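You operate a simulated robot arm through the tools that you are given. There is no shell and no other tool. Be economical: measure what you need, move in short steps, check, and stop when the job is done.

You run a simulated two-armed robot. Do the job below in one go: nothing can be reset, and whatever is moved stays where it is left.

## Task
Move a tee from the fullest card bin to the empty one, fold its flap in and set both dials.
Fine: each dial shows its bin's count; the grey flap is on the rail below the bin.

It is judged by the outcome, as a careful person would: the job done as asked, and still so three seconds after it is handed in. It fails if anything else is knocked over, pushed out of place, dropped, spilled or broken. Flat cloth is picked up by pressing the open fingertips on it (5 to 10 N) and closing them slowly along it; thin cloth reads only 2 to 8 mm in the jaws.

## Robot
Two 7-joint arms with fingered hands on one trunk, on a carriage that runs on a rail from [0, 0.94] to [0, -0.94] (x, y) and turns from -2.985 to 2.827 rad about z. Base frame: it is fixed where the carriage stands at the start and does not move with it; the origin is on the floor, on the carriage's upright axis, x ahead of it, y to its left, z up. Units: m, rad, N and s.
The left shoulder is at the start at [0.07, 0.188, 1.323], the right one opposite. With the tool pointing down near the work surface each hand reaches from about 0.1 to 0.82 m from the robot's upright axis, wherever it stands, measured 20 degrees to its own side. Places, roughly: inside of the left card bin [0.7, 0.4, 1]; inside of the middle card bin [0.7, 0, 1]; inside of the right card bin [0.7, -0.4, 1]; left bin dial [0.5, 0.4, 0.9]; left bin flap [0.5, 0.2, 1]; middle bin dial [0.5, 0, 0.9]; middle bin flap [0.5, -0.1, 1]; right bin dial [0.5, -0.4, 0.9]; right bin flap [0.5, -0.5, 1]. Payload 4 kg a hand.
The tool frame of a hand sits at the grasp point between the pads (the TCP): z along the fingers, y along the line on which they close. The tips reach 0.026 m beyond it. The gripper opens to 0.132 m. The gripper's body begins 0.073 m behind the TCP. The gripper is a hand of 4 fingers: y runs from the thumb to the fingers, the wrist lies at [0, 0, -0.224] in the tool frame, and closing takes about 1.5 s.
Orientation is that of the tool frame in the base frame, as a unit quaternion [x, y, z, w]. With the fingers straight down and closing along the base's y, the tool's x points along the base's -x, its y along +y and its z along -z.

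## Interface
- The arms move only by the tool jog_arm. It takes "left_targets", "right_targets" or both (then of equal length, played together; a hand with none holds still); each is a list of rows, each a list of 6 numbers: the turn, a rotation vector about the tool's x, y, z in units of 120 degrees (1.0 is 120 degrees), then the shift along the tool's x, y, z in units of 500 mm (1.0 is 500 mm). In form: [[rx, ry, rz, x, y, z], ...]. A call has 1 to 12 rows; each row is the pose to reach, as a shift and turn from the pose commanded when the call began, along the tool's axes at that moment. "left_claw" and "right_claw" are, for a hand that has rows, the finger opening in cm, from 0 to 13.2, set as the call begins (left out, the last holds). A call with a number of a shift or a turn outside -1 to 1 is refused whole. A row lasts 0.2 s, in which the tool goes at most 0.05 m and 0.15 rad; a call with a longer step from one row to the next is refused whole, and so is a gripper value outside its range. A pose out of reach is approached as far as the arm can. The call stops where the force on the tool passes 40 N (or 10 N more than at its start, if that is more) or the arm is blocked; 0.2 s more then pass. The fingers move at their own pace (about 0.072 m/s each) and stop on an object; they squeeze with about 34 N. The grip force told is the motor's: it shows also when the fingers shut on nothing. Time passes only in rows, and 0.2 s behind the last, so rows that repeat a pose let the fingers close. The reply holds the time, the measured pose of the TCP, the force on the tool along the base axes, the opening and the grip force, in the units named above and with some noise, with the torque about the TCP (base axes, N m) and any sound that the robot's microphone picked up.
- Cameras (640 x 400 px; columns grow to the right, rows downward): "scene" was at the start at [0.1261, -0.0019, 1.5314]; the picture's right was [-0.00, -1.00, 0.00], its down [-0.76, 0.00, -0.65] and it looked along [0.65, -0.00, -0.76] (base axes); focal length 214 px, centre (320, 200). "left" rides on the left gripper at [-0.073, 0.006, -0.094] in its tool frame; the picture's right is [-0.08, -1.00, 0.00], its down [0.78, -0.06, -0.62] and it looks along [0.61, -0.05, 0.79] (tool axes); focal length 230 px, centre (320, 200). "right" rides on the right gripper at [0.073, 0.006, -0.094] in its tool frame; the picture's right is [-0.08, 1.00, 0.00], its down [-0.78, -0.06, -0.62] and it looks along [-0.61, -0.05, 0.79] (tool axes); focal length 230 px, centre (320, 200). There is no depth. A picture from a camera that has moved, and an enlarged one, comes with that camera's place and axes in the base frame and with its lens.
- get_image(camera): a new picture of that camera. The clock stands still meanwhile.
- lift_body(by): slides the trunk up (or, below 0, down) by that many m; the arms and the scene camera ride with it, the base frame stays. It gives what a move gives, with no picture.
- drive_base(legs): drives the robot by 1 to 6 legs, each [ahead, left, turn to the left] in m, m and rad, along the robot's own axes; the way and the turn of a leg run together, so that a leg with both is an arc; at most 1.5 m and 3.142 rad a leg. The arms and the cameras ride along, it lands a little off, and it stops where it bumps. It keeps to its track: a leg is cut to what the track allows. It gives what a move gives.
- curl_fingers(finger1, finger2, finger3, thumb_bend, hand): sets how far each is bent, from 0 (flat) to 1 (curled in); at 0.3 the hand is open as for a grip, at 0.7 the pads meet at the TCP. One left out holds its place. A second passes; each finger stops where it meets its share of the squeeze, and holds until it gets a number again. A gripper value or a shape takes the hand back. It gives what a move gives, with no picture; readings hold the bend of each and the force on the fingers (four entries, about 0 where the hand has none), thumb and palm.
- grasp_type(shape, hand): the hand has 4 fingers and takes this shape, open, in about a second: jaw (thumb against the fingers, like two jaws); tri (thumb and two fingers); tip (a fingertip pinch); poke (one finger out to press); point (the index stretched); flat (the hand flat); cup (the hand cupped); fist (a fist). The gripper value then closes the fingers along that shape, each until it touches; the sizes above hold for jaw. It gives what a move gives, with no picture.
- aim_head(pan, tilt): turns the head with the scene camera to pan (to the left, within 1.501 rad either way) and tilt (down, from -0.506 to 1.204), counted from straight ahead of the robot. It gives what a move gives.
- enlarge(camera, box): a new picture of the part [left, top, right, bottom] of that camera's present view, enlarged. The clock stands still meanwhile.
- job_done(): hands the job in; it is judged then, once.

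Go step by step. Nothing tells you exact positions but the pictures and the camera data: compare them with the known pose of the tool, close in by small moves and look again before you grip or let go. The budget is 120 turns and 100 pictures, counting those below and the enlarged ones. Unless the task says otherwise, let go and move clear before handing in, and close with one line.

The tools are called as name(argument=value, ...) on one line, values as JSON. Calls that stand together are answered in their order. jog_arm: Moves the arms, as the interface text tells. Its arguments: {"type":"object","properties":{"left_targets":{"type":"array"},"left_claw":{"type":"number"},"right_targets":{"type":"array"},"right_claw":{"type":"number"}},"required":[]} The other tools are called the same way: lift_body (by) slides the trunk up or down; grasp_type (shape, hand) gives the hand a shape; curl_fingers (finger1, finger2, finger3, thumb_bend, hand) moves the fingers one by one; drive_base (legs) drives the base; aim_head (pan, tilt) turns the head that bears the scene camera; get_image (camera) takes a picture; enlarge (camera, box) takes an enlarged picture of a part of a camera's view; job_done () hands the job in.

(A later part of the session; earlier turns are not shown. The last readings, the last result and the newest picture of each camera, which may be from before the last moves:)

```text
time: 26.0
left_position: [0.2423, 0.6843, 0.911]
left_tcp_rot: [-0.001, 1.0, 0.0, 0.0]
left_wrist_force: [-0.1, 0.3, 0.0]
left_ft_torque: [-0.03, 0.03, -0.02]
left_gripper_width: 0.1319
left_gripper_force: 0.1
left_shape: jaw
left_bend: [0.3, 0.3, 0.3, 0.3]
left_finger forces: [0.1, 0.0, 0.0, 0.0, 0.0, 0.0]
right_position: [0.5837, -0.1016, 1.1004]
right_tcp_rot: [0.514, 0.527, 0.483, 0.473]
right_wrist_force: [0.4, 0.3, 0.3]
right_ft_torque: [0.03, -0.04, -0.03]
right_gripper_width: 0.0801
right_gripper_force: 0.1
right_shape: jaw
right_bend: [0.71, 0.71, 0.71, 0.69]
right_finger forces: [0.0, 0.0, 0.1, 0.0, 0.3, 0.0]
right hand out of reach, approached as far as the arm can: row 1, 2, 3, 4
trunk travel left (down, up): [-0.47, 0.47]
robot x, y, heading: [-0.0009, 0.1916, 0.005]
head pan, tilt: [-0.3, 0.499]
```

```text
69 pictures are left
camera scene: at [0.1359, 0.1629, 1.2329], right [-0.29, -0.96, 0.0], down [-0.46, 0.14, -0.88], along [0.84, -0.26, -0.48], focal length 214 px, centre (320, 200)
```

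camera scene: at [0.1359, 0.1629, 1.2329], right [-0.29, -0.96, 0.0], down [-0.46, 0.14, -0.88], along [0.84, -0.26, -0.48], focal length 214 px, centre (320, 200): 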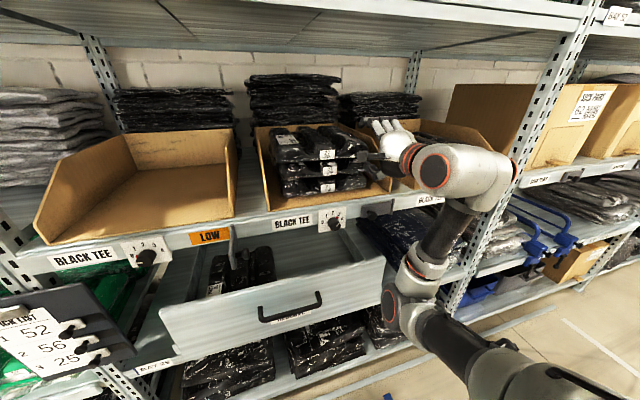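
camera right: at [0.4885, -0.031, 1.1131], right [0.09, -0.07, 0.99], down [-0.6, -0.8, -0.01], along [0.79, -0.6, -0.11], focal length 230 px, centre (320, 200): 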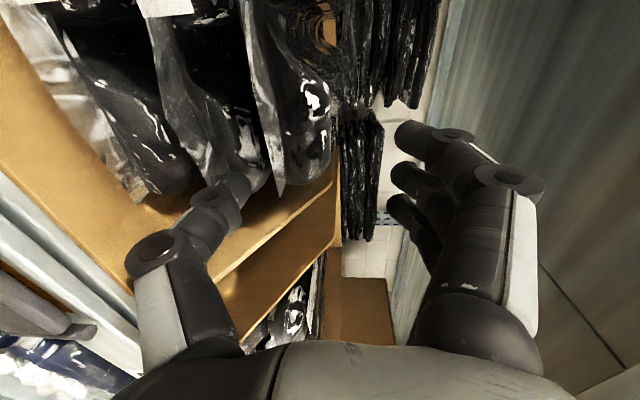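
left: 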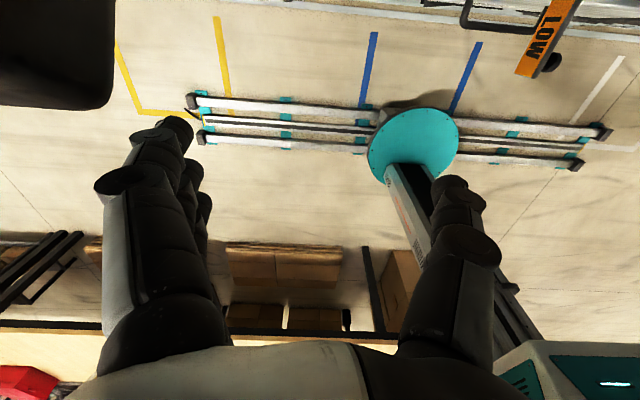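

With this orientation the arm sits about 0.13 m to the right of what I ask. I'll back off a little and drive the base left by that amount instead.

jog_arm(right_targets=[[0, 0, 0, 0, 0, -0.08], [0, 0, 0, 0, 0, -0.14], [0, 0, 0, 0, 0, -0.14]])

drive_base(legs=[[0, 0.15, 0]])

get_image(camera="scene")

get_image(camera="right")

```text
time: 26.8
left_position: [0.2427, 0.6836, 0.9116]
left_tcp_rot: [0.0, 1.0, 0.0, 0.0]
left_wrist_force: [0.6, 0.0, 0.3]
left_ft_torque: [0.01, 0.02, -0.02]
left_gripper_width: 0.1318
left_gripper_force: 0.0
left_shape: jaw
left_bend: [0.3, 0.3, 0.3, 0.3]
left_finger forces: [0.0, 0.0, 0.0, 0.0, 0.0, 0.0]
right_position: [0.5236, -0.1044, 1.1066]
right_tcp_rot: [0.519, 0.523, 0.481, 0.475]
right_wrist_force: [0.4, 0.1, 0.0]
right_ft_torque: [0.02, 0.01, 0.04]
right_gripper_width: 0.0803
right_gripper_force: 0.0
right_shape: jaw
right_bend: [0.71, 0.71, 0.71, 0.69]
right_finger forces: [0.0, 0.0, 0.0, 0.0, 0.1, 0.0]
right hand out of reach, approached as far as the arm can: row 2, 3
trunk travel left (down, up): [-0.47, 0.47]
robot x, y, heading: [-0.0023, 0.1909, 0.006]
head pan, tilt: [-0.3, 0.499]
```

```text
time: 28.2
left_position: [0.2444, 0.8342, 0.9109]
left_tcp_rot: [0.0, 1.0, -0.001, 0.0]
left_wrist_force: [0.4, 0.3, -0.7]
left_ft_torque: [-0.02, 0.0, 0.0]
left_gripper_width: 0.1322
left_gripper_force: 0.1
left_shape: jaw
left_bend: [0.3, 0.3, 0.3, 0.3]
left_finger forces: [0.0, 0.0, 0.1, 0.0, 0.0, 0.0]
right_position: [0.5228, 0.0451, 1.1057]
right_tcp_rot: [0.52, 0.523, 0.479, 0.476]
right_wrist_force: [0.2, 0.4, 0.3]
right_ft_torque: [-0.01, 0.03, -0.05]
right_gripper_width: 0.08
right_gripper_force: 0.0
right_shape: jaw
right_bend: [0.71, 0.71, 0.71, 0.69]
right_finger forces: [0.1, 0.0, 0.0, 0.0, 0.1, 0.1]
trunk travel left (down, up): [-0.47, 0.47]
robot x, y, heading: [0.0018, 0.3424, -0.002]
head pan, tilt: [-0.3, 0.499]
```

```text
68 pictures are left
camera scene: at [0.1357, 0.3139, 1.2329], right [-0.3, -0.95, 0.0], down [-0.46, 0.14, -0.88], along [0.84, -0.26, -0.48], focal length 214 px, centre (320, 200)
```

scene: 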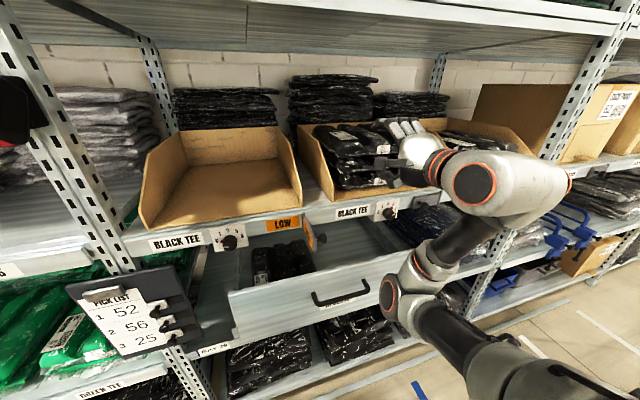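

```text
67 pictures are left
camera right: at [0.4292, 0.1173, 1.1191], right [0.09, -0.08, 0.99], down [-0.62, -0.79, -0.01], along [0.78, -0.61, -0.12], focal length 230 px, centre (320, 200)
```

right: 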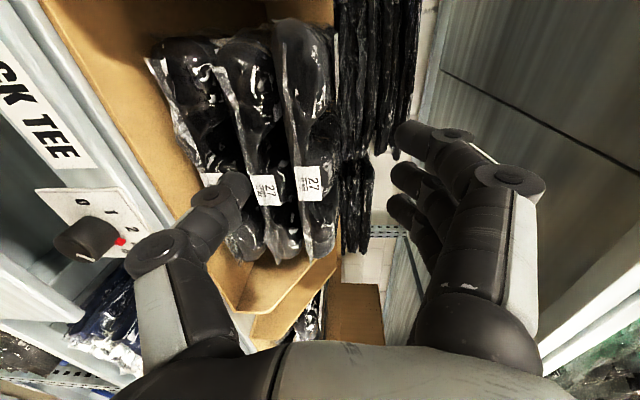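

The hand is level, with the thumb below and aligned with the +y groove. I'll nudge sideways to learn how the commanded pose relates to the measured one.

jog_arm(right_targets=[[0, 0, 0, -0.06, 0, 0], [0, 0, 0, -0.06, 0, 0]])

```text
time: 28.8
left_position: [0.2439, 0.8334, 0.9118]
left_tcp_rot: [0.001, 1.0, 0.0, 0.0]
left_wrist_force: [0.6, 1.0, 0.4]
left_ft_torque: [-0.02, 0.02, -0.02]
left_gripper_width: 0.1318
left_gripper_force: 0.0
left_shape: jaw
left_bend: [0.3, 0.3, 0.3, 0.3]
left_finger forces: [0.0, 0.1, 0.0, 0.0, 0.1, 0.0]
right_position: [0.5229, 0.014, 1.107]
right_tcp_rot: [0.52, 0.522, 0.479, 0.477]
right_wrist_force: [-0.6, 0.1, 0.0]
right_ft_torque: [0.05, -0.01, -0.02]
right_gripper_width: 0.0801
right_gripper_force: 0.0
right_shape: jaw
right_bend: [0.71, 0.71, 0.71, 0.69]
right_finger forces: [0.0, 0.0, 0.0, 0.0, 0.1, 0.0]
trunk travel left (down, up): [-0.47, 0.47]
robot x, y, heading: [-0.0011, 0.3467, -0.001]
head pan, tilt: [-0.3, 0.499]
```

Commands now track exactly. I'll align with the groove and lower to thumb height, just short of the stack.

jog_arm(right_targets=[[0, 0, 0, 0.046, -0.028, 0.02], [0, 0, 0, 0.046, -0.028, 0.05], [0, 0, 0, 0.046, -0.028, 0.05]])

get_image(camera="right")

enlarge(camera="scene", box=[300, 90, 480, 220])

```text
time: 29.6
left_position: [0.2439, 0.8332, 0.9109]
left_tcp_rot: [0.001, 1.0, 0.0, 0.0]
left_wrist_force: [-0.2, -0.3, 0.0]
left_ft_torque: [-0.01, 0.0, -0.01]
left_gripper_width: 0.1318
left_gripper_force: 0.0
left_shape: jaw
left_bend: [0.3, 0.3, 0.3, 0.3]
left_finger forces: [0.0, 0.0, 0.0, 0.0, 0.0, 0.0]
right_position: [0.5459, 0.0393, 1.0895]
right_tcp_rot: [0.52, 0.523, 0.479, 0.476]
right_wrist_force: [-0.1, -0.2, -0.6]
right_ft_torque: [-0.02, -0.01, 0.01]
right_gripper_width: 0.0803
right_gripper_force: 0.1
right_shape: jaw
right_bend: [0.71, 0.71, 0.71, 0.69]
right_finger forces: [0.1, 0.0, 0.0, 0.1, 0.1, 0.1]
trunk travel left (down, up): [-0.47, 0.47]
robot x, y, heading: [0.0022, 0.3427, 0.003]
head pan, tilt: [-0.3, 0.499]
```

```text
66 pictures are left
camera right: at [0.4521, 0.111, 1.1021], right [0.09, -0.08, 0.99], down [-0.62, -0.79, -0.01], along [0.78, -0.61, -0.12], focal length 230 px, centre (320, 200)
```

right: 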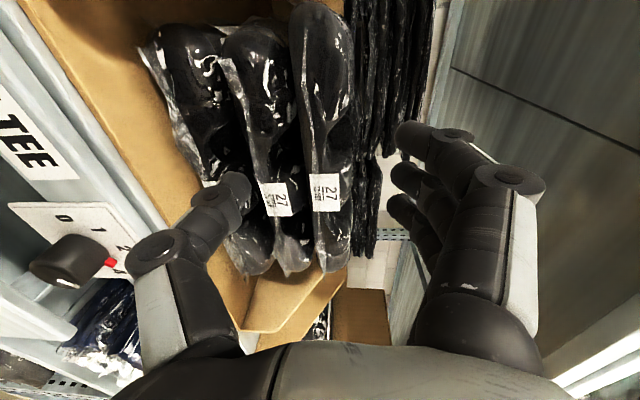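

```text
3.08 times, centred on (390, 155) of scene
camera zoom: at [0.1356, 0.3136, 1.2329], right [-0.3, -0.95, 0.0], down [-0.46, 0.14, -0.88], along [0.84, -0.26, -0.48], focal length 660 px, centre (105, 338)
```

zoom: 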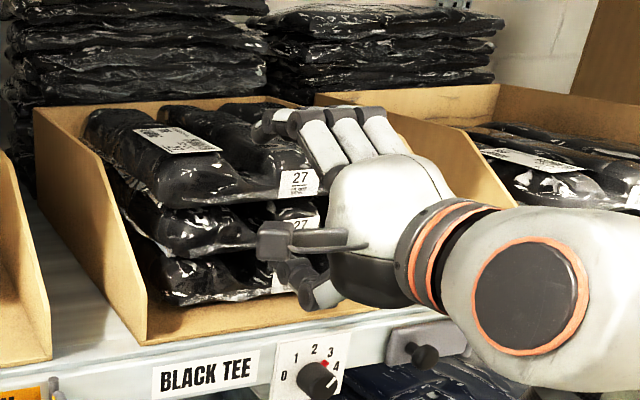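

I'll zoom in on the thumb against the groove before sliding in.

enlarge(camera="right", box=[180, 60, 380, 290])

```text
1.74 times, centred on (280, 175) of right
camera zoom: at [0.4521, 0.111, 1.1021], right [0.09, -0.08, 0.99], down [-0.62, -0.79, -0.01], along [0.78, -0.61, -0.12], focal length 400 px, centre (390, 244)
```

zoom: 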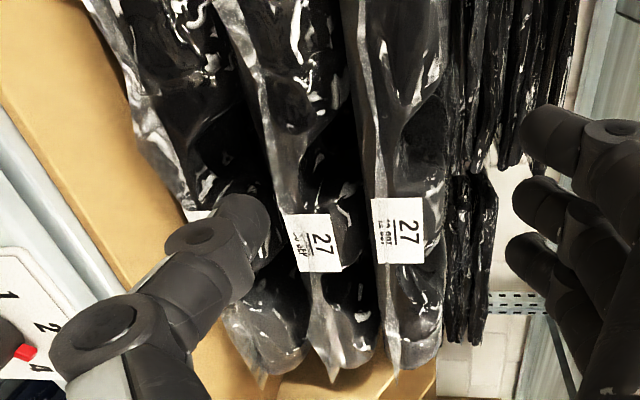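

The groove sits at about y 0.033, z 1.056, so the thumb needs to rise by about 14 mm. Then I'll slide in slowly.

jog_arm(right_targets=[[0, 0, 0, -0.008, 0.014, 0], [0, 0, 0, -0.008, 0.028, 0], [0, 0, 0, -0.008, 0.03, 0.02], [0, 0, 0, -0.008, 0.032, 0.04], [0, 0, 0, -0.008, 0.034, 0.06], [0, 0, 0, -0.008, 0.034, 0.06]])

enlarge(camera="right", box=[180, 60, 380, 290])

```text
time: 31.0
left_position: [0.243, 0.8341, 0.9123]
left_tcp_rot: [0.001, 1.0, 0.0, 0.0]
left_wrist_force: [0.1, -0.1, -0.7]
left_ft_torque: [-0.01, -0.01, 0.02]
left_gripper_width: 0.132
left_gripper_force: 0.1
left_shape: jaw
left_bend: [0.3, 0.3, 0.3, 0.3]
left_finger forces: [0.1, 0.0, 0.0, 0.1, 0.0, 0.0]
right_position: [0.5787, 0.0344, 1.1033]
right_tcp_rot: [0.521, 0.522, 0.48, 0.475]
right_wrist_force: [0.6, 0.0, -0.5]
right_ft_torque: [0.02, 0.03, 0.0]
right_gripper_width: 0.0803
right_gripper_force: 0.0
right_shape: jaw
right_bend: [0.71, 0.71, 0.71, 0.69]
right_finger forces: [0.1, 0.0, 0.0, 0.0, 0.0, 0.0]
trunk travel left (down, up): [-0.47, 0.47]
robot x, y, heading: [0.0017, 0.3365, 0.004]
head pan, tilt: [-0.3, 0.499]
```

```text
1.74 times, centred on (280, 175) of right
camera zoom: at [0.4842, 0.1068, 1.1167], right [0.09, -0.08, 0.99], down [-0.62, -0.79, -0.01], along [0.78, -0.61, -0.12], focal length 400 px, centre (390, 244)
```

zoom: 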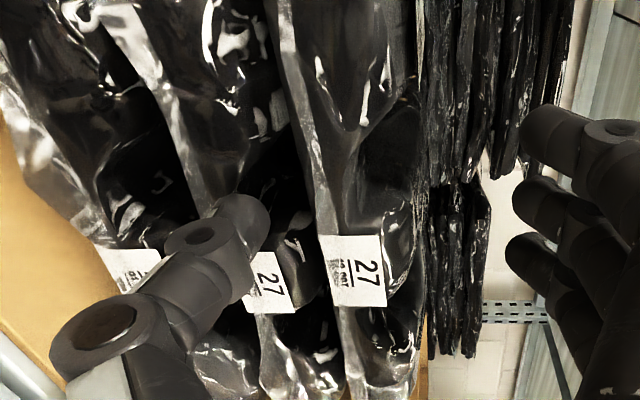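

The thumb tip is entering the groove. I'll raise it a touch and slide in 3 cm more.

jog_arm(right_targets=[[0, 0, 0, 0, 0.014, 0], [0, 0, 0, 0, 0.016, 0.02], [0, 0, 0, 0, 0.018, 0.04], [0, 0, 0, 0, 0.02, 0.06], [0, 0, 0, 0, 0.02, 0.06]])

get_image(camera="right")

enlarge(camera="scene", box=[300, 90, 480, 220])

```text
time: 32.2
left_position: [0.2443, 0.8331, 0.9111]
left_tcp_rot: [0.001, 1.0, 0.0, 0.0]
left_wrist_force: [0.0, 0.0, -0.2]
left_ft_torque: [0.01, 0.01, 0.0]
left_gripper_width: 0.1319
left_gripper_force: 0.0
left_shape: jaw
left_bend: [0.3, 0.3, 0.3, 0.3]
left_finger forces: [0.0, 0.0, 0.0, 0.1, 0.1, 0.1]
right_position: [0.6102, 0.0342, 1.1109]
right_tcp_rot: [0.517, 0.524, 0.481, 0.476]
right_wrist_force: [0.1, -0.2, -0.2]
right_ft_torque: [0.0, 0.03, 0.03]
right_gripper_width: 0.0801
right_gripper_force: 0.0
right_shape: jaw
right_bend: [0.71, 0.71, 0.71, 0.69]
right_finger forces: [0.0, 0.1, 0.1, 0.1, 0.7, 0.0]
trunk travel left (down, up): [-0.47, 0.47]
robot x, y, heading: [-0.0003, 0.3444, -0.003]
head pan, tilt: [-0.3, 0.499]
```

```text
62 pictures are left
camera right: at [0.5147, 0.1061, 1.1245], right [0.09, -0.08, 0.99], down [-0.61, -0.79, -0.01], along [0.79, -0.61, -0.12], focal length 230 px, centre (320, 200)
```

right: 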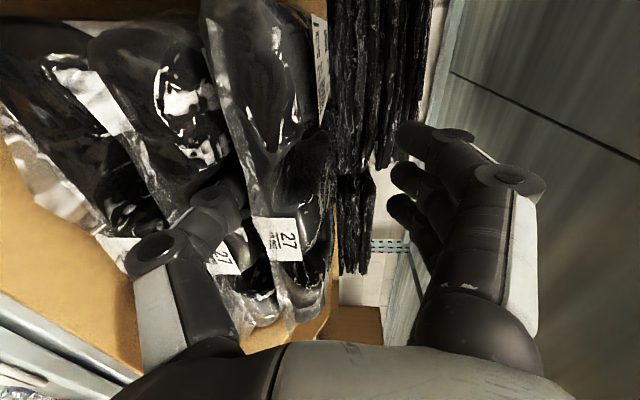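

```text
3.08 times, centred on (390, 155) of scene
camera zoom: at [0.1357, 0.3131, 1.2329], right [-0.3, -0.95, 0.0], down [-0.46, 0.14, -0.88], along [0.84, -0.26, -0.48], focal length 660 px, centre (105, 338)
```

zoom: 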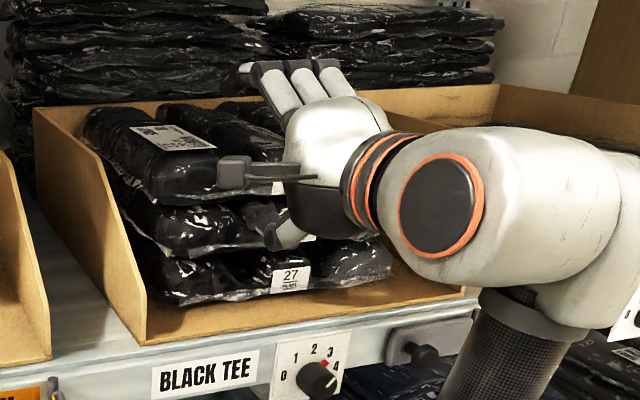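

The thumb is in the groove under the top tee. I'll go 1 cm deeper and close in stages.

jog_arm(right_targets=[[0, 0, 0, 0, 0.002, 0.02], [0, 0, 0, 0, 0.002, 0.02]])

jog_arm(right_targets=[[0, 0, 0, 0, 0, 0], [0, 0, 0, 0, 0, 0], [0, 0, 0, 0, 0, 0], [0, 0, 0, 0, 0, 0]], right_claw=4.0)

get_image(camera="right")

```text
time: 32.8
left_position: [0.2429, 0.8339, 0.911]
left_tcp_rot: [0.001, 1.0, 0.0, 0.0]
left_wrist_force: [-0.9, -0.3, -0.4]
left_ft_torque: [0.0, -0.01, -0.02]
left_gripper_width: 0.1319
left_gripper_force: 0.1
left_shape: jaw
left_bend: [0.3, 0.3, 0.3, 0.3]
left_finger forces: [0.1, 0.0, 0.0, 0.0, 0.0, 0.1]
right_position: [0.6198, 0.034, 1.1125]
right_tcp_rot: [0.518, 0.525, 0.48, 0.475]
right_wrist_force: [-0.5, -0.2, -0.2]
right_ft_torque: [0.0, 0.03, 0.0]
right_gripper_width: 0.0801
right_gripper_force: 0.1
right_shape: jaw
right_bend: [0.71, 0.71, 0.71, 0.69]
right_finger forces: [0.0, 0.0, 0.0, 0.0, 0.2, 0.1]
trunk travel left (down, up): [-0.47, 0.47]
robot x, y, heading: [-0.0021, 0.3404, -0.006]
head pan, tilt: [-0.3, 0.499]
```

```text
time: 33.8
left_position: [0.2445, 0.8321, 0.9121]
left_tcp_rot: [0.001, 1.0, 0.0, 0.0]
left_wrist_force: [0.0, 0.1, -0.4]
left_ft_torque: [-0.03, 0.02, -0.01]
left_gripper_width: 0.1321
left_gripper_force: 0.1
left_shape: jaw
left_bend: [0.3, 0.3, 0.3, 0.3]
left_finger forces: [0.1, 0.0, 0.0, 0.0, 0.0, 0.0]
right_position: [0.6195, 0.0338, 1.1117]
right_tcp_rot: [0.517, 0.524, 0.481, 0.476]
right_wrist_force: [0.6, -0.1, -1.1]
right_ft_torque: [-0.01, -0.02, -0.01]
right_gripper_width: 0.0415
right_gripper_force: 0.0
right_shape: jaw
right_bend: [0.73, 0.73, 0.73, 0.7]
right_finger forces: [0.0, 0.0, 0.0, 0.0, 0.9, 0.0]
trunk travel left (down, up): [-0.47, 0.47]
robot x, y, heading: [0.0005, 0.3422, -0.004]
head pan, tilt: [-0.3, 0.499]
```

```text
60 pictures are left
camera right: at [0.5255, 0.1051, 1.1239], right [0.09, -0.08, 0.99], down [-0.61, -0.79, -0.01], along [0.79, -0.61, -0.12], focal length 230 px, centre (320, 200)
```

right: 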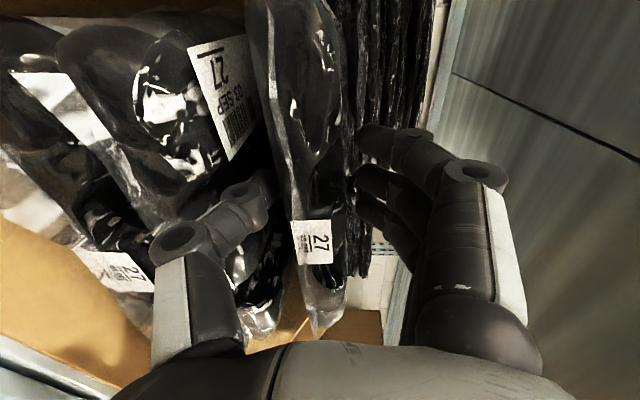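

The top tee's front is lifting on the thumb, so it behaves as a fairly stiff pack. I'll keep closing.

jog_arm(right_targets=[[0, 0, 0, 0, 0, 0], [0, 0, 0, 0, 0, 0], [0, 0, 0, 0, 0, 0], [0, 0, 0, 0, 0, 0], [0, 0, 0, 0, 0, 0]], right_claw=0)

get_image(camera="right")

get_image(camera="scene")

```text
time: 35.0
left_position: [0.2433, 0.8317, 0.9117]
left_tcp_rot: [0.001, 1.0, -0.001, 0.0]
left_wrist_force: [0.1, -0.2, 0.0]
left_ft_torque: [0.02, 0.01, 0.02]
left_gripper_width: 0.1322
left_gripper_force: 0.0
left_shape: jaw
left_bend: [0.3, 0.3, 0.3, 0.3]
left_finger forces: [0.0, 0.0, 0.0, 0.0, 0.1, 0.1]
right_position: [0.6207, 0.0335, 1.1114]
right_tcp_rot: [0.518, 0.524, 0.481, 0.475]
right_wrist_force: [0.6, 0.7, -0.4]
right_ft_torque: [0.01, 0.02, -0.03]
right_gripper_width: 0.0295
right_gripper_force: 34.2
right_shape: jaw
right_bend: [0.73, 0.64, 0.73, 0.7]
right_finger forces: [10.9, 8.7, 10.6, 0.0, 30.2, 0.0]
trunk travel left (down, up): [-0.47, 0.47]
robot x, y, heading: [-0.0005, 0.3436, -0.004]
head pan, tilt: [-0.3, 0.499]
```

```text
59 pictures are left
camera right: at [0.5255, 0.105, 1.1239], right [0.09, -0.08, 0.99], down [-0.61, -0.79, -0.01], along [0.79, -0.61, -0.12], focal length 230 px, centre (320, 200)
```

right: 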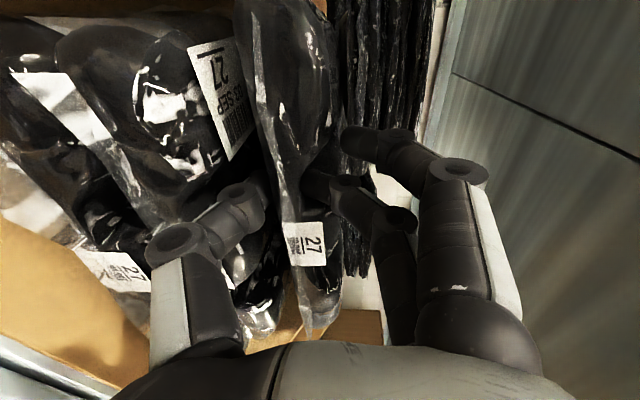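

```text
58 pictures are left
camera scene: at [0.1359, 0.313, 1.2329], right [-0.3, -0.95, 0.0], down [-0.46, 0.14, -0.88], along [0.84, -0.26, -0.48], focal length 214 px, centre (320, 200)
```

scene: 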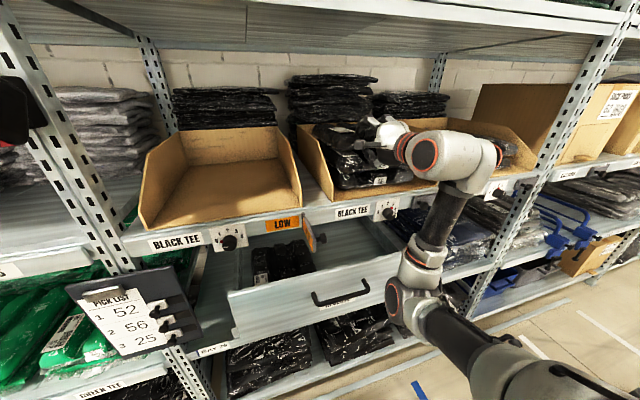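

The grip is solid at 34 N and 3 cm. I'll lift slowly.

jog_arm(right_targets=[[0, 0, 0, 0, 0.03, -0.003], [0, 0, 0, 0, 0.06, -0.006], [0, 0, 0, 0, 0.09, -0.009], [0, 0, 0, 0, 0.12, -0.012], [0, 0, 0, 0, 0.14, -0.014], [0, 0, 0, 0, 0.14, -0.014]])

get_image(camera="scene")

get_image(camera="right")

```text
time: 36.4
left_position: [0.2441, 0.8342, 0.9124]
left_tcp_rot: [0.001, 1.0, -0.001, 0.0]
left_wrist_force: [0.2, -0.2, -0.3]
left_ft_torque: [-0.02, 0.0, 0.04]
left_gripper_width: 0.1319
left_gripper_force: 0.2
left_shape: jaw
left_bend: [0.3, 0.3, 0.3, 0.3]
left_finger forces: [0.0, 0.1, 0.1, 0.1, 0.0, 0.0]
right_position: [0.6154, 0.0208, 1.1805]
right_tcp_rot: [0.517, 0.525, 0.481, 0.475]
right_wrist_force: [0.6, 0.5, -1.4]
right_ft_torque: [0.05, 0.24, 0.02]
right_gripper_width: 0.0293
right_gripper_force: 33.7
right_shape: jaw
right_bend: [0.73, 0.64, 0.73, 0.7]
right_finger forces: [11.1, 10.5, 10.1, 0.1, 32.0, 0.1]
right hand out of reach, approached as far as the arm can: row 1, 2, 3, 4, 5, 6
trunk travel left (down, up): [-0.47, 0.47]
robot x, y, heading: [0.0033, 0.3409, -0.006]
head pan, tilt: [-0.3, 0.499]
```

```text
57 pictures are left
camera scene: at [0.1361, 0.3129, 1.2328], right [-0.3, -0.95, 0.0], down [-0.46, 0.14, -0.88], along [0.84, -0.26, -0.48], focal length 214 px, centre (320, 200)
```

scene: 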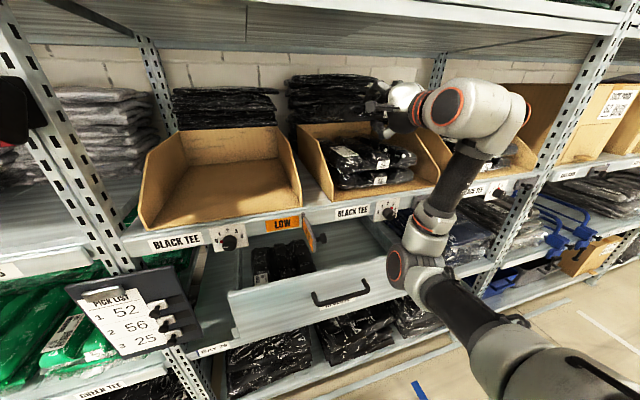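

```text
56 pictures are left
camera right: at [0.5201, 0.0925, 1.1921], right [0.09, -0.07, 0.99], down [-0.61, -0.79, -0.01], along [0.79, -0.6, -0.11], focal length 230 px, centre (320, 200)
```

right: 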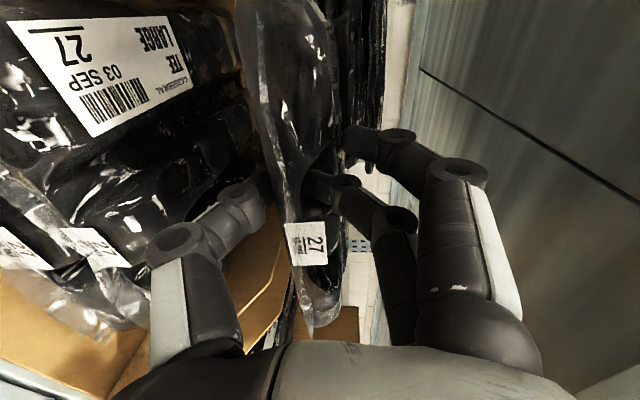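

The tee is lifted cleanly and two remain. I'll raise the trunk so its tail clears the bin walls, then check the arm against the protruding flap before driving sideways.

lift_body(by=0.07)

aim_head(pan=-0.5, tilt=0.6)

get_image(camera="scene")

get_image(camera="right")

```text
time: 37.5
left_position: [0.245, 0.833, 0.9816]
left_tcp_rot: [0.001, 1.0, 0.0, 0.0]
left_wrist_force: [0.3, -0.2, -1.1]
left_ft_torque: [-0.01, 0.01, -0.01]
left_gripper_width: 0.1319
left_gripper_force: 0.1
left_shape: jaw
left_bend: [0.3, 0.3, 0.3, 0.3]
left_finger forces: [0.0, 0.1, 0.0, 0.0, 0.0, 0.0]
right_position: [0.6146, 0.0211, 1.2503]
right_tcp_rot: [0.517, 0.525, 0.481, 0.475]
right_wrist_force: [0.5, -0.2, -2.0]
right_ft_torque: [0.01, 0.26, 0.01]
right_gripper_width: 0.0292
right_gripper_force: 34.5
right_shape: jaw
right_bend: [0.73, 0.64, 0.73, 0.7]
right_finger forces: [11.2, 10.4, 10.1, 0.0, 32.0, 0.0]
trunk travel left (down, up): [-0.54, 0.4]
robot x, y, heading: [0.0029, 0.3397, -0.001]
head pan, tilt: [-0.3, 0.499]
```

```text
time: 38.2
left_position: [0.2442, 0.8332, 0.9807]
left_tcp_rot: [0.001, 1.0, 0.001, 0.0]
left_wrist_force: [0.0, -1.1, 0.0]
left_ft_torque: [0.01, -0.01, 0.0]
left_gripper_width: 0.1318
left_gripper_force: 0.0
left_shape: jaw
left_bend: [0.3, 0.3, 0.3, 0.3]
left_finger forces: [0.0, 0.0, 0.1, 0.0, 0.0, 0.0]
right_position: [0.6144, 0.0225, 1.2496]
right_tcp_rot: [0.517, 0.525, 0.481, 0.475]
right_wrist_force: [0.3, 0.6, -2.7]
right_ft_torque: [0.09, 0.23, -0.01]
right_gripper_width: 0.029
right_gripper_force: 34.5
right_shape: jaw
right_bend: [0.73, 0.64, 0.73, 0.7]
right_finger forces: [11.0, 10.6, 10.1, 0.0, 32.1, 0.1]
trunk travel left (down, up): [-0.54, 0.4]
robot x, y, heading: [0.0033, 0.3406, -0.001]
head pan, tilt: [-0.499, 0.6]
```

```text
55 pictures are left
camera scene: at [0.1266, 0.2976, 1.2938], right [-0.48, -0.88, 0.0], down [-0.5, 0.27, -0.83], along [0.72, -0.4, -0.56], focal length 214 px, centre (320, 200)
```

scene: 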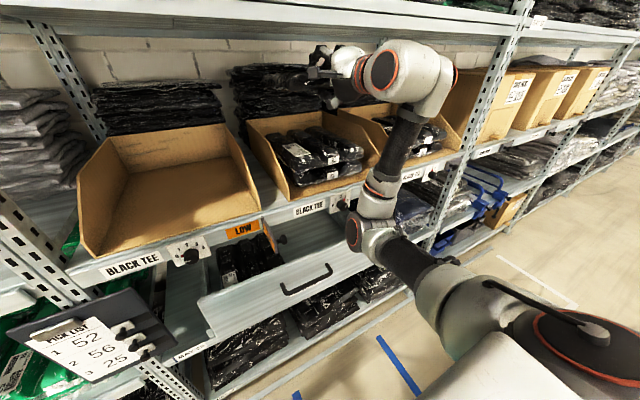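

```text
54 pictures are left
camera right: at [0.52, 0.0926, 1.2621], right [0.09, -0.07, 0.99], down [-0.61, -0.79, -0.01], along [0.79, -0.6, -0.11], focal length 230 px, centre (320, 200)
```

right: 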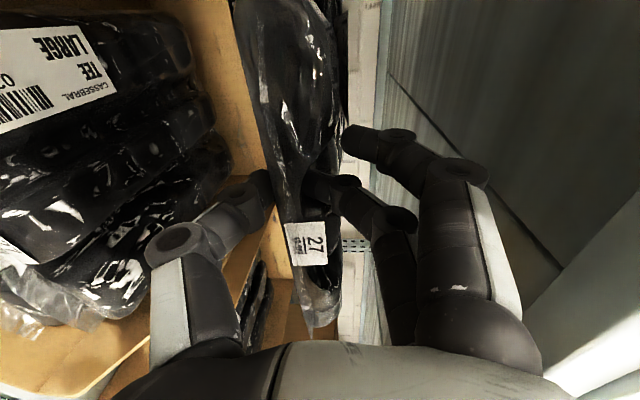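

The elbow would pass within a centimetre or so of the protruding flap. I'll turn the base slightly right to pull the arm back, drive left, and turn back over the left bin.

drive_base(legs=[[0, 0, -0.17]])

get_image(camera="scene")

```text
time: 39.3
left_position: [0.3226, 0.7851, 0.9813]
left_tcp_rot: [0.085, 0.996, 0.0, 0.0]
left_wrist_force: [0.0, 0.6, 0.2]
left_ft_torque: [0.0, -0.03, -0.02]
left_gripper_width: 0.1319
left_gripper_force: 0.1
left_shape: jaw
left_bend: [0.3, 0.3, 0.3, 0.3]
left_finger forces: [0.0, 0.1, 0.1, 0.0, 0.0, 0.1]
right_position: [0.5521, -0.0769, 1.2503]
right_tcp_rot: [0.559, 0.48, 0.44, 0.514]
right_wrist_force: [0.2, -0.2, -2.3]
right_ft_torque: [0.09, 0.22, -0.02]
right_gripper_width: 0.0289
right_gripper_force: 34.2
right_shape: jaw
right_bend: [0.73, 0.64, 0.73, 0.7]
right_finger forces: [11.0, 10.8, 10.1, 0.0, 31.9, 0.0]
trunk travel left (down, up): [-0.54, 0.4]
robot x, y, heading: [0.0017, 0.3444, -0.171]
head pan, tilt: [-0.499, 0.6]
```

```text
53 pictures are left
camera scene: at [0.1178, 0.2768, 1.2937], right [-0.62, -0.78, 0.0], down [-0.44, 0.35, -0.82], along [0.65, -0.51, -0.57], focal length 214 px, centre (320, 200)
```

scene: 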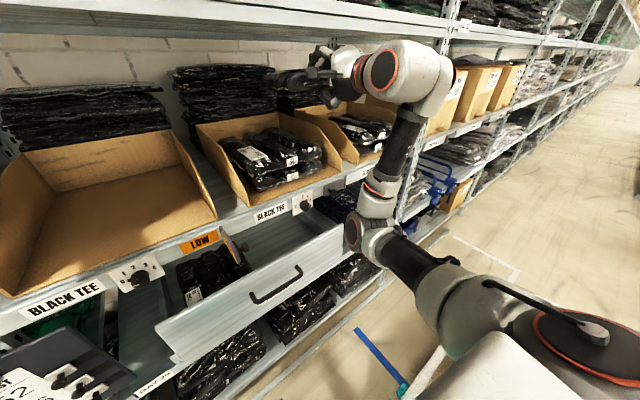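

All clear, so I'll drive left along the rack to the left bin and check before turning back.

drive_base(legs=[[-0.066, 0.387, 0]])

get_image(camera="scene")

get_image(camera="right")

```text
time: 41.7
left_position: [0.3264, 1.1757, 0.9823]
left_tcp_rot: [0.091, 0.996, 0.0, 0.0]
left_wrist_force: [1.0, -0.2, -0.9]
left_ft_torque: [0.0, 0.01, -0.02]
left_gripper_width: 0.1317
left_gripper_force: 0.0
left_shape: jaw
left_bend: [0.3, 0.3, 0.3, 0.3]
left_finger forces: [0.0, 0.0, 0.0, 0.0, 0.0, 0.0]
right_position: [0.5474, 0.3083, 1.2483]
right_tcp_rot: [0.562, 0.477, 0.437, 0.516]
right_wrist_force: [-1.1, 0.6, -2.1]
right_ft_torque: [0.11, 0.25, 0.02]
right_gripper_width: 0.0292
right_gripper_force: 34.3
right_shape: jaw
right_bend: [0.73, 0.64, 0.73, 0.7]
right_finger forces: [11.0, 10.8, 10.1, 0.0, 31.8, 0.1]
trunk travel left (down, up): [-0.54, 0.4]
robot x, y, heading: [-0.0011, 0.7371, -0.19]
head pan, tilt: [-0.499, 0.6]
```

```text
52 pictures are left
camera scene: at [0.117, 0.6687, 1.2938], right [-0.63, -0.78, 0.0], down [-0.44, 0.36, -0.82], along [0.64, -0.52, -0.57], focal length 214 px, centre (320, 200)
```

scene: 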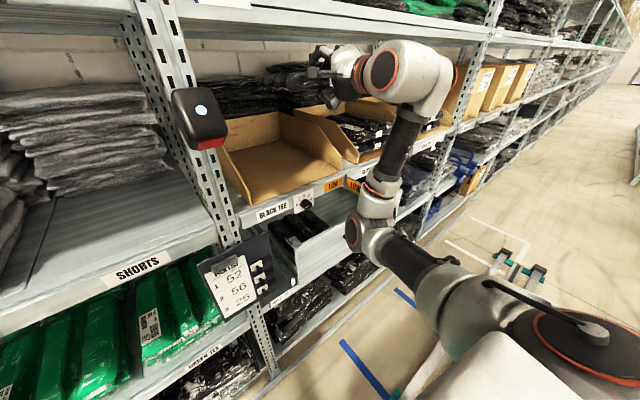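

```text
51 pictures are left
camera right: at [0.4675, 0.397, 1.262], right [0.07, -0.09, 0.99], down [-0.74, -0.67, -0.01], along [0.67, -0.73, -0.11], focal length 230 px, centre (320, 200)
```

right: 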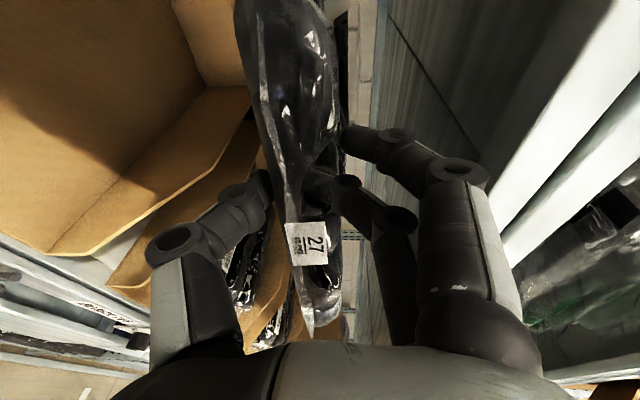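

Past the flap with the tee still held. I'll turn back square to the rack.

drive_base(legs=[[0, 0, 0.19]])

get_image(camera="scene")

get_image(camera="right")

```text
time: 42.9
left_position: [0.2391, 1.2296, 0.9818]
left_tcp_rot: [-0.004, 1.0, 0.001, 0.001]
left_wrist_force: [-0.3, 0.5, -0.9]
left_ft_torque: [0.01, 0.0, -0.01]
left_gripper_width: 0.1321
left_gripper_force: 0.1
left_shape: jaw
left_bend: [0.3, 0.3, 0.3, 0.3]
left_finger forces: [0.0, 0.1, 0.1, 0.1, 0.0, 0.1]
right_position: [0.6189, 0.4198, 1.2488]
right_tcp_rot: [0.514, 0.528, 0.483, 0.473]
right_wrist_force: [-0.3, -0.8, -1.6]
right_ft_torque: [0.02, 0.27, 0.03]
right_gripper_width: 0.0293
right_gripper_force: 34.3
right_shape: jaw
right_bend: [0.73, 0.64, 0.73, 0.7]
right_finger forces: [11.1, 10.7, 10.1, 0.0, 31.9, 0.0]
trunk travel left (down, up): [-0.54, 0.4]
robot x, y, heading: [0.0012, 0.7347, 0.012]
head pan, tilt: [-0.499, 0.6]
```

```text
50 pictures are left
camera scene: at [0.1269, 0.6921, 1.2938], right [-0.47, -0.88, 0.0], down [-0.5, 0.27, -0.83], along [0.73, -0.39, -0.56], focal length 214 px, centre (320, 200)
```

scene: 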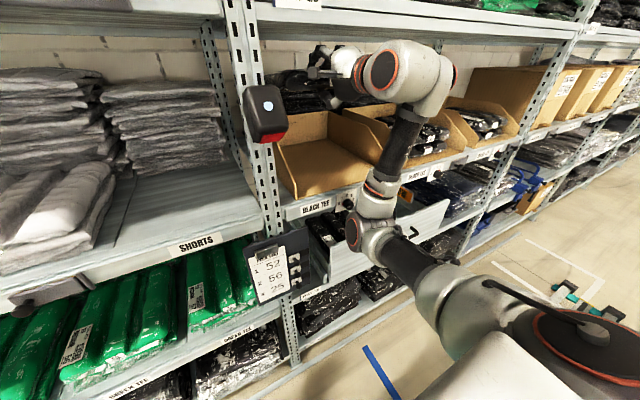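

```text
49 pictures are left
camera right: at [0.5224, 0.4911, 1.262], right [0.09, -0.07, 0.99], down [-0.6, -0.8, -0.01], along [0.8, -0.6, -0.11], focal length 230 px, centre (320, 200)
```

right: 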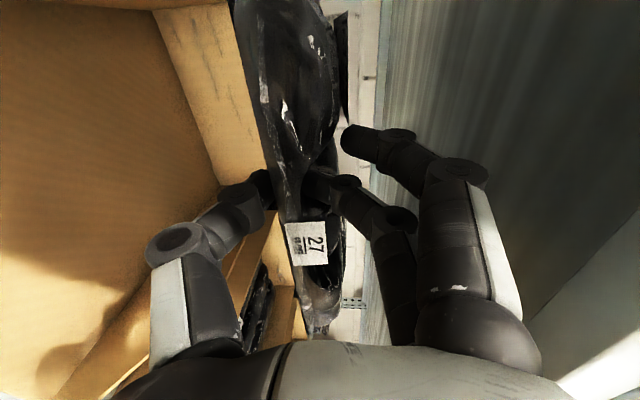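

The tee hangs centred over the left bin, about y 0.385. I'll lower it with the trunk in two steps.

lift_body(by=-0.12)

get_image(camera="right")

get_image(camera="scene")

```text
time: 44.4
left_position: [0.2398, 1.2281, 0.8617]
left_tcp_rot: [-0.004, 1.0, 0.001, 0.0]
left_wrist_force: [-0.3, 0.2, 0.0]
left_ft_torque: [-0.04, -0.03, 0.0]
left_gripper_width: 0.132
left_gripper_force: 0.0
left_shape: jaw
left_bend: [0.3, 0.3, 0.3, 0.3]
left_finger forces: [0.1, 0.1, 0.1, 0.0, 0.0, 0.0]
right_position: [0.6165, 0.4213, 1.1288]
right_tcp_rot: [0.514, 0.527, 0.483, 0.473]
right_wrist_force: [-0.5, 0.0, -2.0]
right_ft_torque: [0.05, 0.27, -0.01]
right_gripper_width: 0.0291
right_gripper_force: 34.4
right_shape: jaw
right_bend: [0.73, 0.64, 0.73, 0.7]
right_finger forces: [11.1, 10.8, 10.1, 0.1, 31.9, 0.1]
trunk travel left (down, up): [-0.42, 0.52]
robot x, y, heading: [-0.0039, 0.7378, 0.01]
head pan, tilt: [-0.499, 0.6]
```

```text
48 pictures are left
camera right: at [0.5223, 0.4908, 1.1421], right [0.09, -0.07, 0.99], down [-0.6, -0.8, -0.01], along [0.8, -0.6, -0.11], focal length 230 px, centre (320, 200)
```

right: 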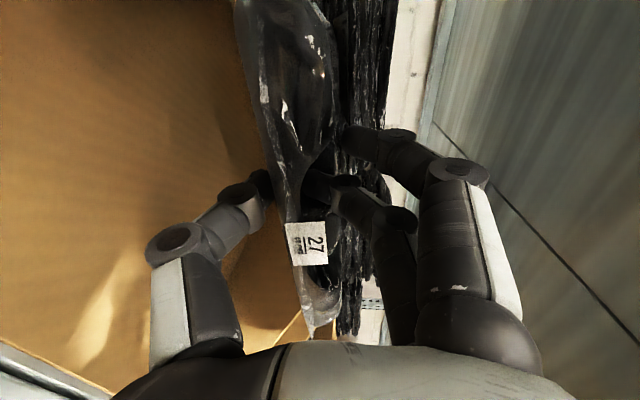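

```text
47 pictures are left
camera scene: at [0.1268, 0.6919, 1.1738], right [-0.47, -0.88, 0.0], down [-0.5, 0.27, -0.82], along [0.73, -0.39, -0.57], focal length 214 px, centre (320, 200)
```

scene: 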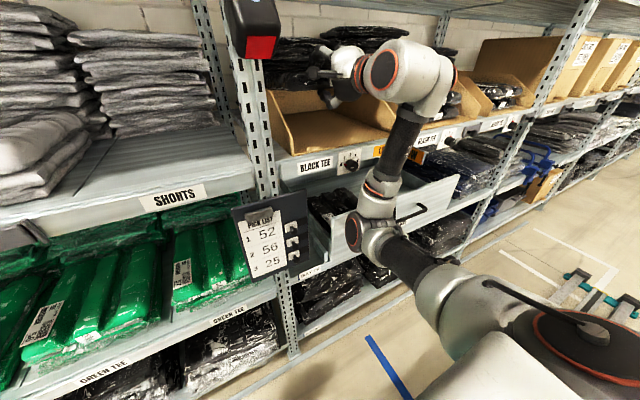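

There is still room below. I'll lower another 3.5 cm, watching the force.

lift_body(by=-0.035)

get_image(camera="right")

```text
time: 45.2
left_position: [0.2388, 1.2286, 0.8258]
left_tcp_rot: [-0.005, 1.0, 0.001, 0.0]
left_wrist_force: [-0.6, 1.0, -0.4]
left_ft_torque: [0.0, 0.03, 0.0]
left_gripper_width: 0.1318
left_gripper_force: 0.1
left_shape: jaw
left_bend: [0.3, 0.3, 0.3, 0.3]
left_finger forces: [0.0, 0.0, 0.1, 0.0, 0.0, 0.1]
right_position: [0.6172, 0.4199, 1.0932]
right_tcp_rot: [0.514, 0.528, 0.484, 0.473]
right_wrist_force: [0.1, 0.2, -1.0]
right_ft_torque: [0.04, 0.24, 0.0]
right_gripper_width: 0.0292
right_gripper_force: 33.8
right_shape: jaw
right_bend: [0.73, 0.64, 0.73, 0.7]
right_finger forces: [11.1, 10.9, 10.0, 0.0, 31.9, 0.1]
trunk travel left (down, up): [-0.385, 0.555]
robot x, y, heading: [0.0008, 0.7351, 0.008]
head pan, tilt: [-0.499, 0.6]
```

```text
46 pictures are left
camera right: at [0.5223, 0.4908, 1.107], right [0.09, -0.07, 0.99], down [-0.6, -0.8, -0.01], along [0.8, -0.6, -0.11], focal length 230 px, centre (320, 200)
```

right: 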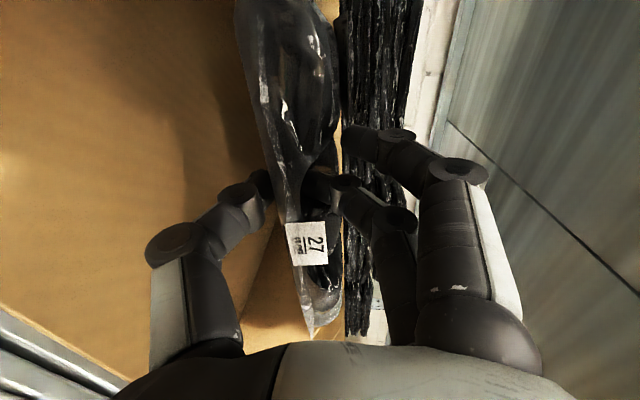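

The thumb knuckle still has about 2.5 cm above the bin floor, so I'll lower a further 1.8 cm.

lift_body(by=-0.018)

get_image(camera="right")

```text
time: 45.8
left_position: [0.2389, 1.2279, 0.8077]
left_tcp_rot: [-0.004, 1.0, 0.001, -0.001]
left_wrist_force: [0.0, 0.6, 0.7]
left_ft_torque: [0.05, 0.0, -0.03]
left_gripper_width: 0.1317
left_gripper_force: 0.0
left_shape: jaw
left_bend: [0.3, 0.3, 0.3, 0.3]
left_finger forces: [0.1, 0.0, 0.0, 0.1, 0.0, 0.0]
right_position: [0.6172, 0.4201, 1.0764]
right_tcp_rot: [0.514, 0.528, 0.483, 0.473]
right_wrist_force: [0.0, 0.0, -1.4]
right_ft_torque: [0.06, 0.26, 0.01]
right_gripper_width: 0.0289
right_gripper_force: 33.7
right_shape: jaw
right_bend: [0.73, 0.64, 0.73, 0.7]
right_finger forces: [11.0, 10.9, 10.1, 0.0, 31.9, 0.0]
trunk travel left (down, up): [-0.367, 0.573]
robot x, y, heading: [-0.0001, 0.7361, 0.002]
head pan, tilt: [-0.499, 0.6]
```

```text
45 pictures are left
camera right: at [0.5223, 0.4908, 1.089], right [0.09, -0.07, 0.99], down [-0.6, -0.8, -0.01], along [0.8, -0.6, -0.11], focal length 230 px, centre (320, 200)
```

right: 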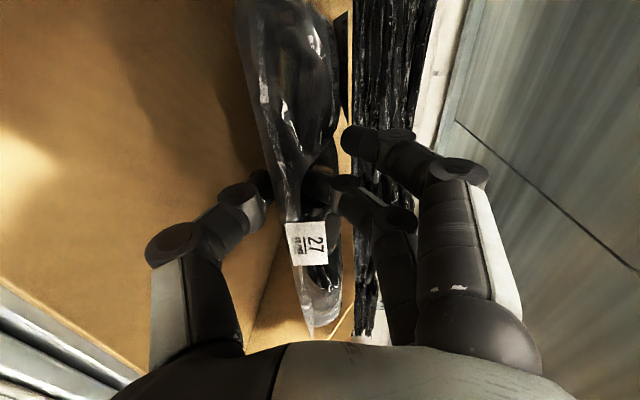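

Nothing touches yet and the front edge is only a few centimetres above the floor. I'll open gradually so the tail settles first and the front follows the thumb down.

jog_arm(right_targets=[[0, 0, 0, 0, 0, 0], [0, 0, 0, 0, 0, 0], [0, 0, 0, 0, 0, 0]], right_claw=5.0)

get_image(camera="right")

```text
time: 46.6
left_position: [0.2393, 1.2288, 0.8074]
left_tcp_rot: [-0.005, 1.0, 0.0, 0.001]
left_wrist_force: [0.4, -0.2, 0.7]
left_ft_torque: [0.0, 0.02, -0.02]
left_gripper_width: 0.1319
left_gripper_force: 0.0
left_shape: jaw
left_bend: [0.3, 0.3, 0.3, 0.3]
left_finger forces: [0.0, 0.0, 0.1, 0.1, 0.1, 0.0]
right_position: [0.6176, 0.4203, 1.0765]
right_tcp_rot: [0.514, 0.528, 0.483, 0.472]
right_wrist_force: [0.2, -0.1, -1.8]
right_ft_torque: [-0.01, 0.04, -0.03]
right_gripper_width: 0.0504
right_gripper_force: 0.1
right_shape: jaw
right_bend: [0.74, 0.73, 0.74, 0.7]
right_finger forces: [0.0, 0.1, 0.0, 0.1, 1.0, 0.0]
trunk travel left (down, up): [-0.367, 0.573]
robot x, y, heading: [-0.0008, 0.7337, 0.007]
head pan, tilt: [-0.499, 0.6]
```

```text
44 pictures are left
camera right: at [0.5223, 0.491, 1.0892], right [0.09, -0.07, 0.99], down [-0.6, -0.8, -0.01], along [0.8, -0.6, -0.11], focal length 230 px, centre (320, 200)
```

right: 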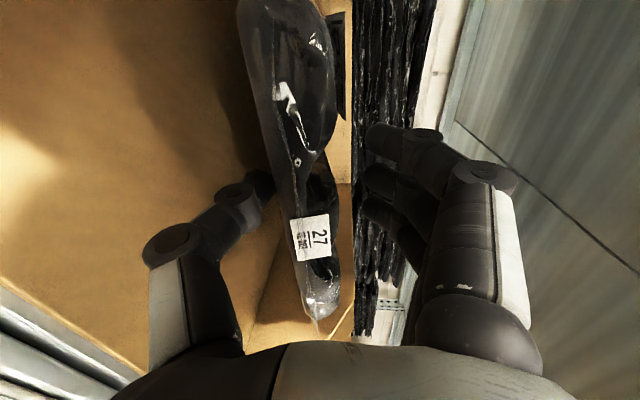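

The tail is on the floor and the front rests on the thumb. I'll open a bit more, then slide the thumb out.

jog_arm(right_targets=[[0, 0, 0, 0, 0, 0], [0, 0, 0, 0, 0, 0], [0, 0, 0, 0, 0, -0.05], [0, 0, 0, 0, 0, -0.1], [0, 0, 0, 0, 0, -0.14], [0, 0, 0, 0, 0, -0.14]], right_claw=7.0)

get_image(camera="right")

get_image(camera="scene")

```text
time: 48.0
left_position: [0.2395, 1.2297, 0.8088]
left_tcp_rot: [-0.004, 1.0, 0.0, -0.001]
left_wrist_force: [0.9, -0.1, 0.4]
left_ft_torque: [-0.01, 0.0, 0.01]
left_gripper_width: 0.132
left_gripper_force: 0.2
left_shape: jaw
left_bend: [0.3, 0.3, 0.3, 0.3]
left_finger forces: [0.1, 0.0, 0.0, 0.1, 0.0, 0.0]
right_position: [0.5533, 0.4175, 1.08]
right_tcp_rot: [0.513, 0.527, 0.485, 0.474]
right_wrist_force: [-1.0, -0.3, -0.4]
right_ft_torque: [-0.01, 0.02, 0.0]
right_gripper_width: 0.07
right_gripper_force: 0.0
right_shape: jaw
right_bend: [0.72, 0.72, 0.72, 0.7]
right_finger forces: [0.0, 0.1, 0.1, 0.1, 0.0, 0.0]
right hand out of reach, approached as far as the arm can: row 5, 6
trunk travel left (down, up): [-0.367, 0.573]
robot x, y, heading: [-0.0004, 0.7356, 0.011]
head pan, tilt: [-0.499, 0.6]
```

```text
43 pictures are left
camera right: at [0.4588, 0.4876, 1.0919], right [0.08, -0.07, 0.99], down [-0.6, -0.8, -0.01], along [0.8, -0.6, -0.11], focal length 230 px, centre (320, 200)
```

right: 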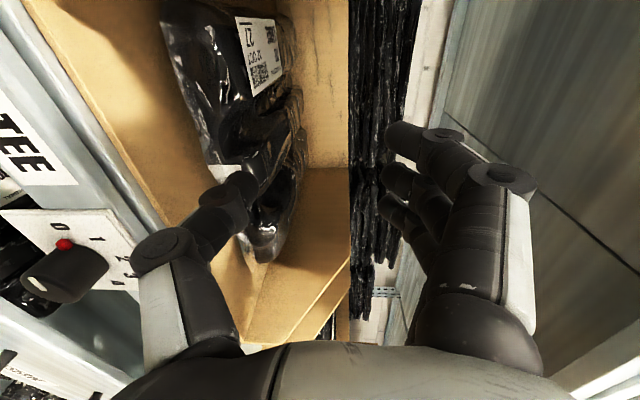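

```text
42 pictures are left
camera scene: at [0.1267, 0.6921, 1.1208], right [-0.47, -0.88, 0.0], down [-0.5, 0.27, -0.83], along [0.73, -0.39, -0.56], focal length 214 px, centre (320, 200)
```

scene: 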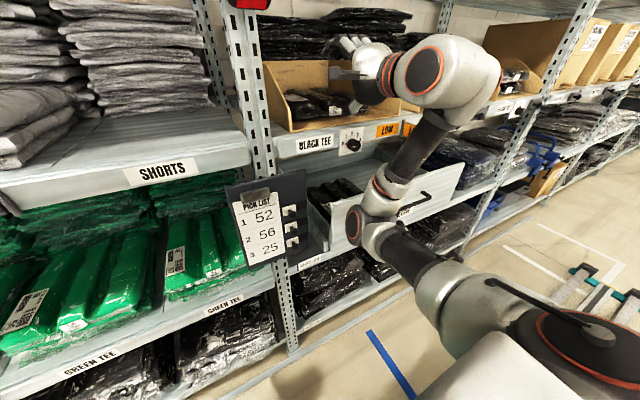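

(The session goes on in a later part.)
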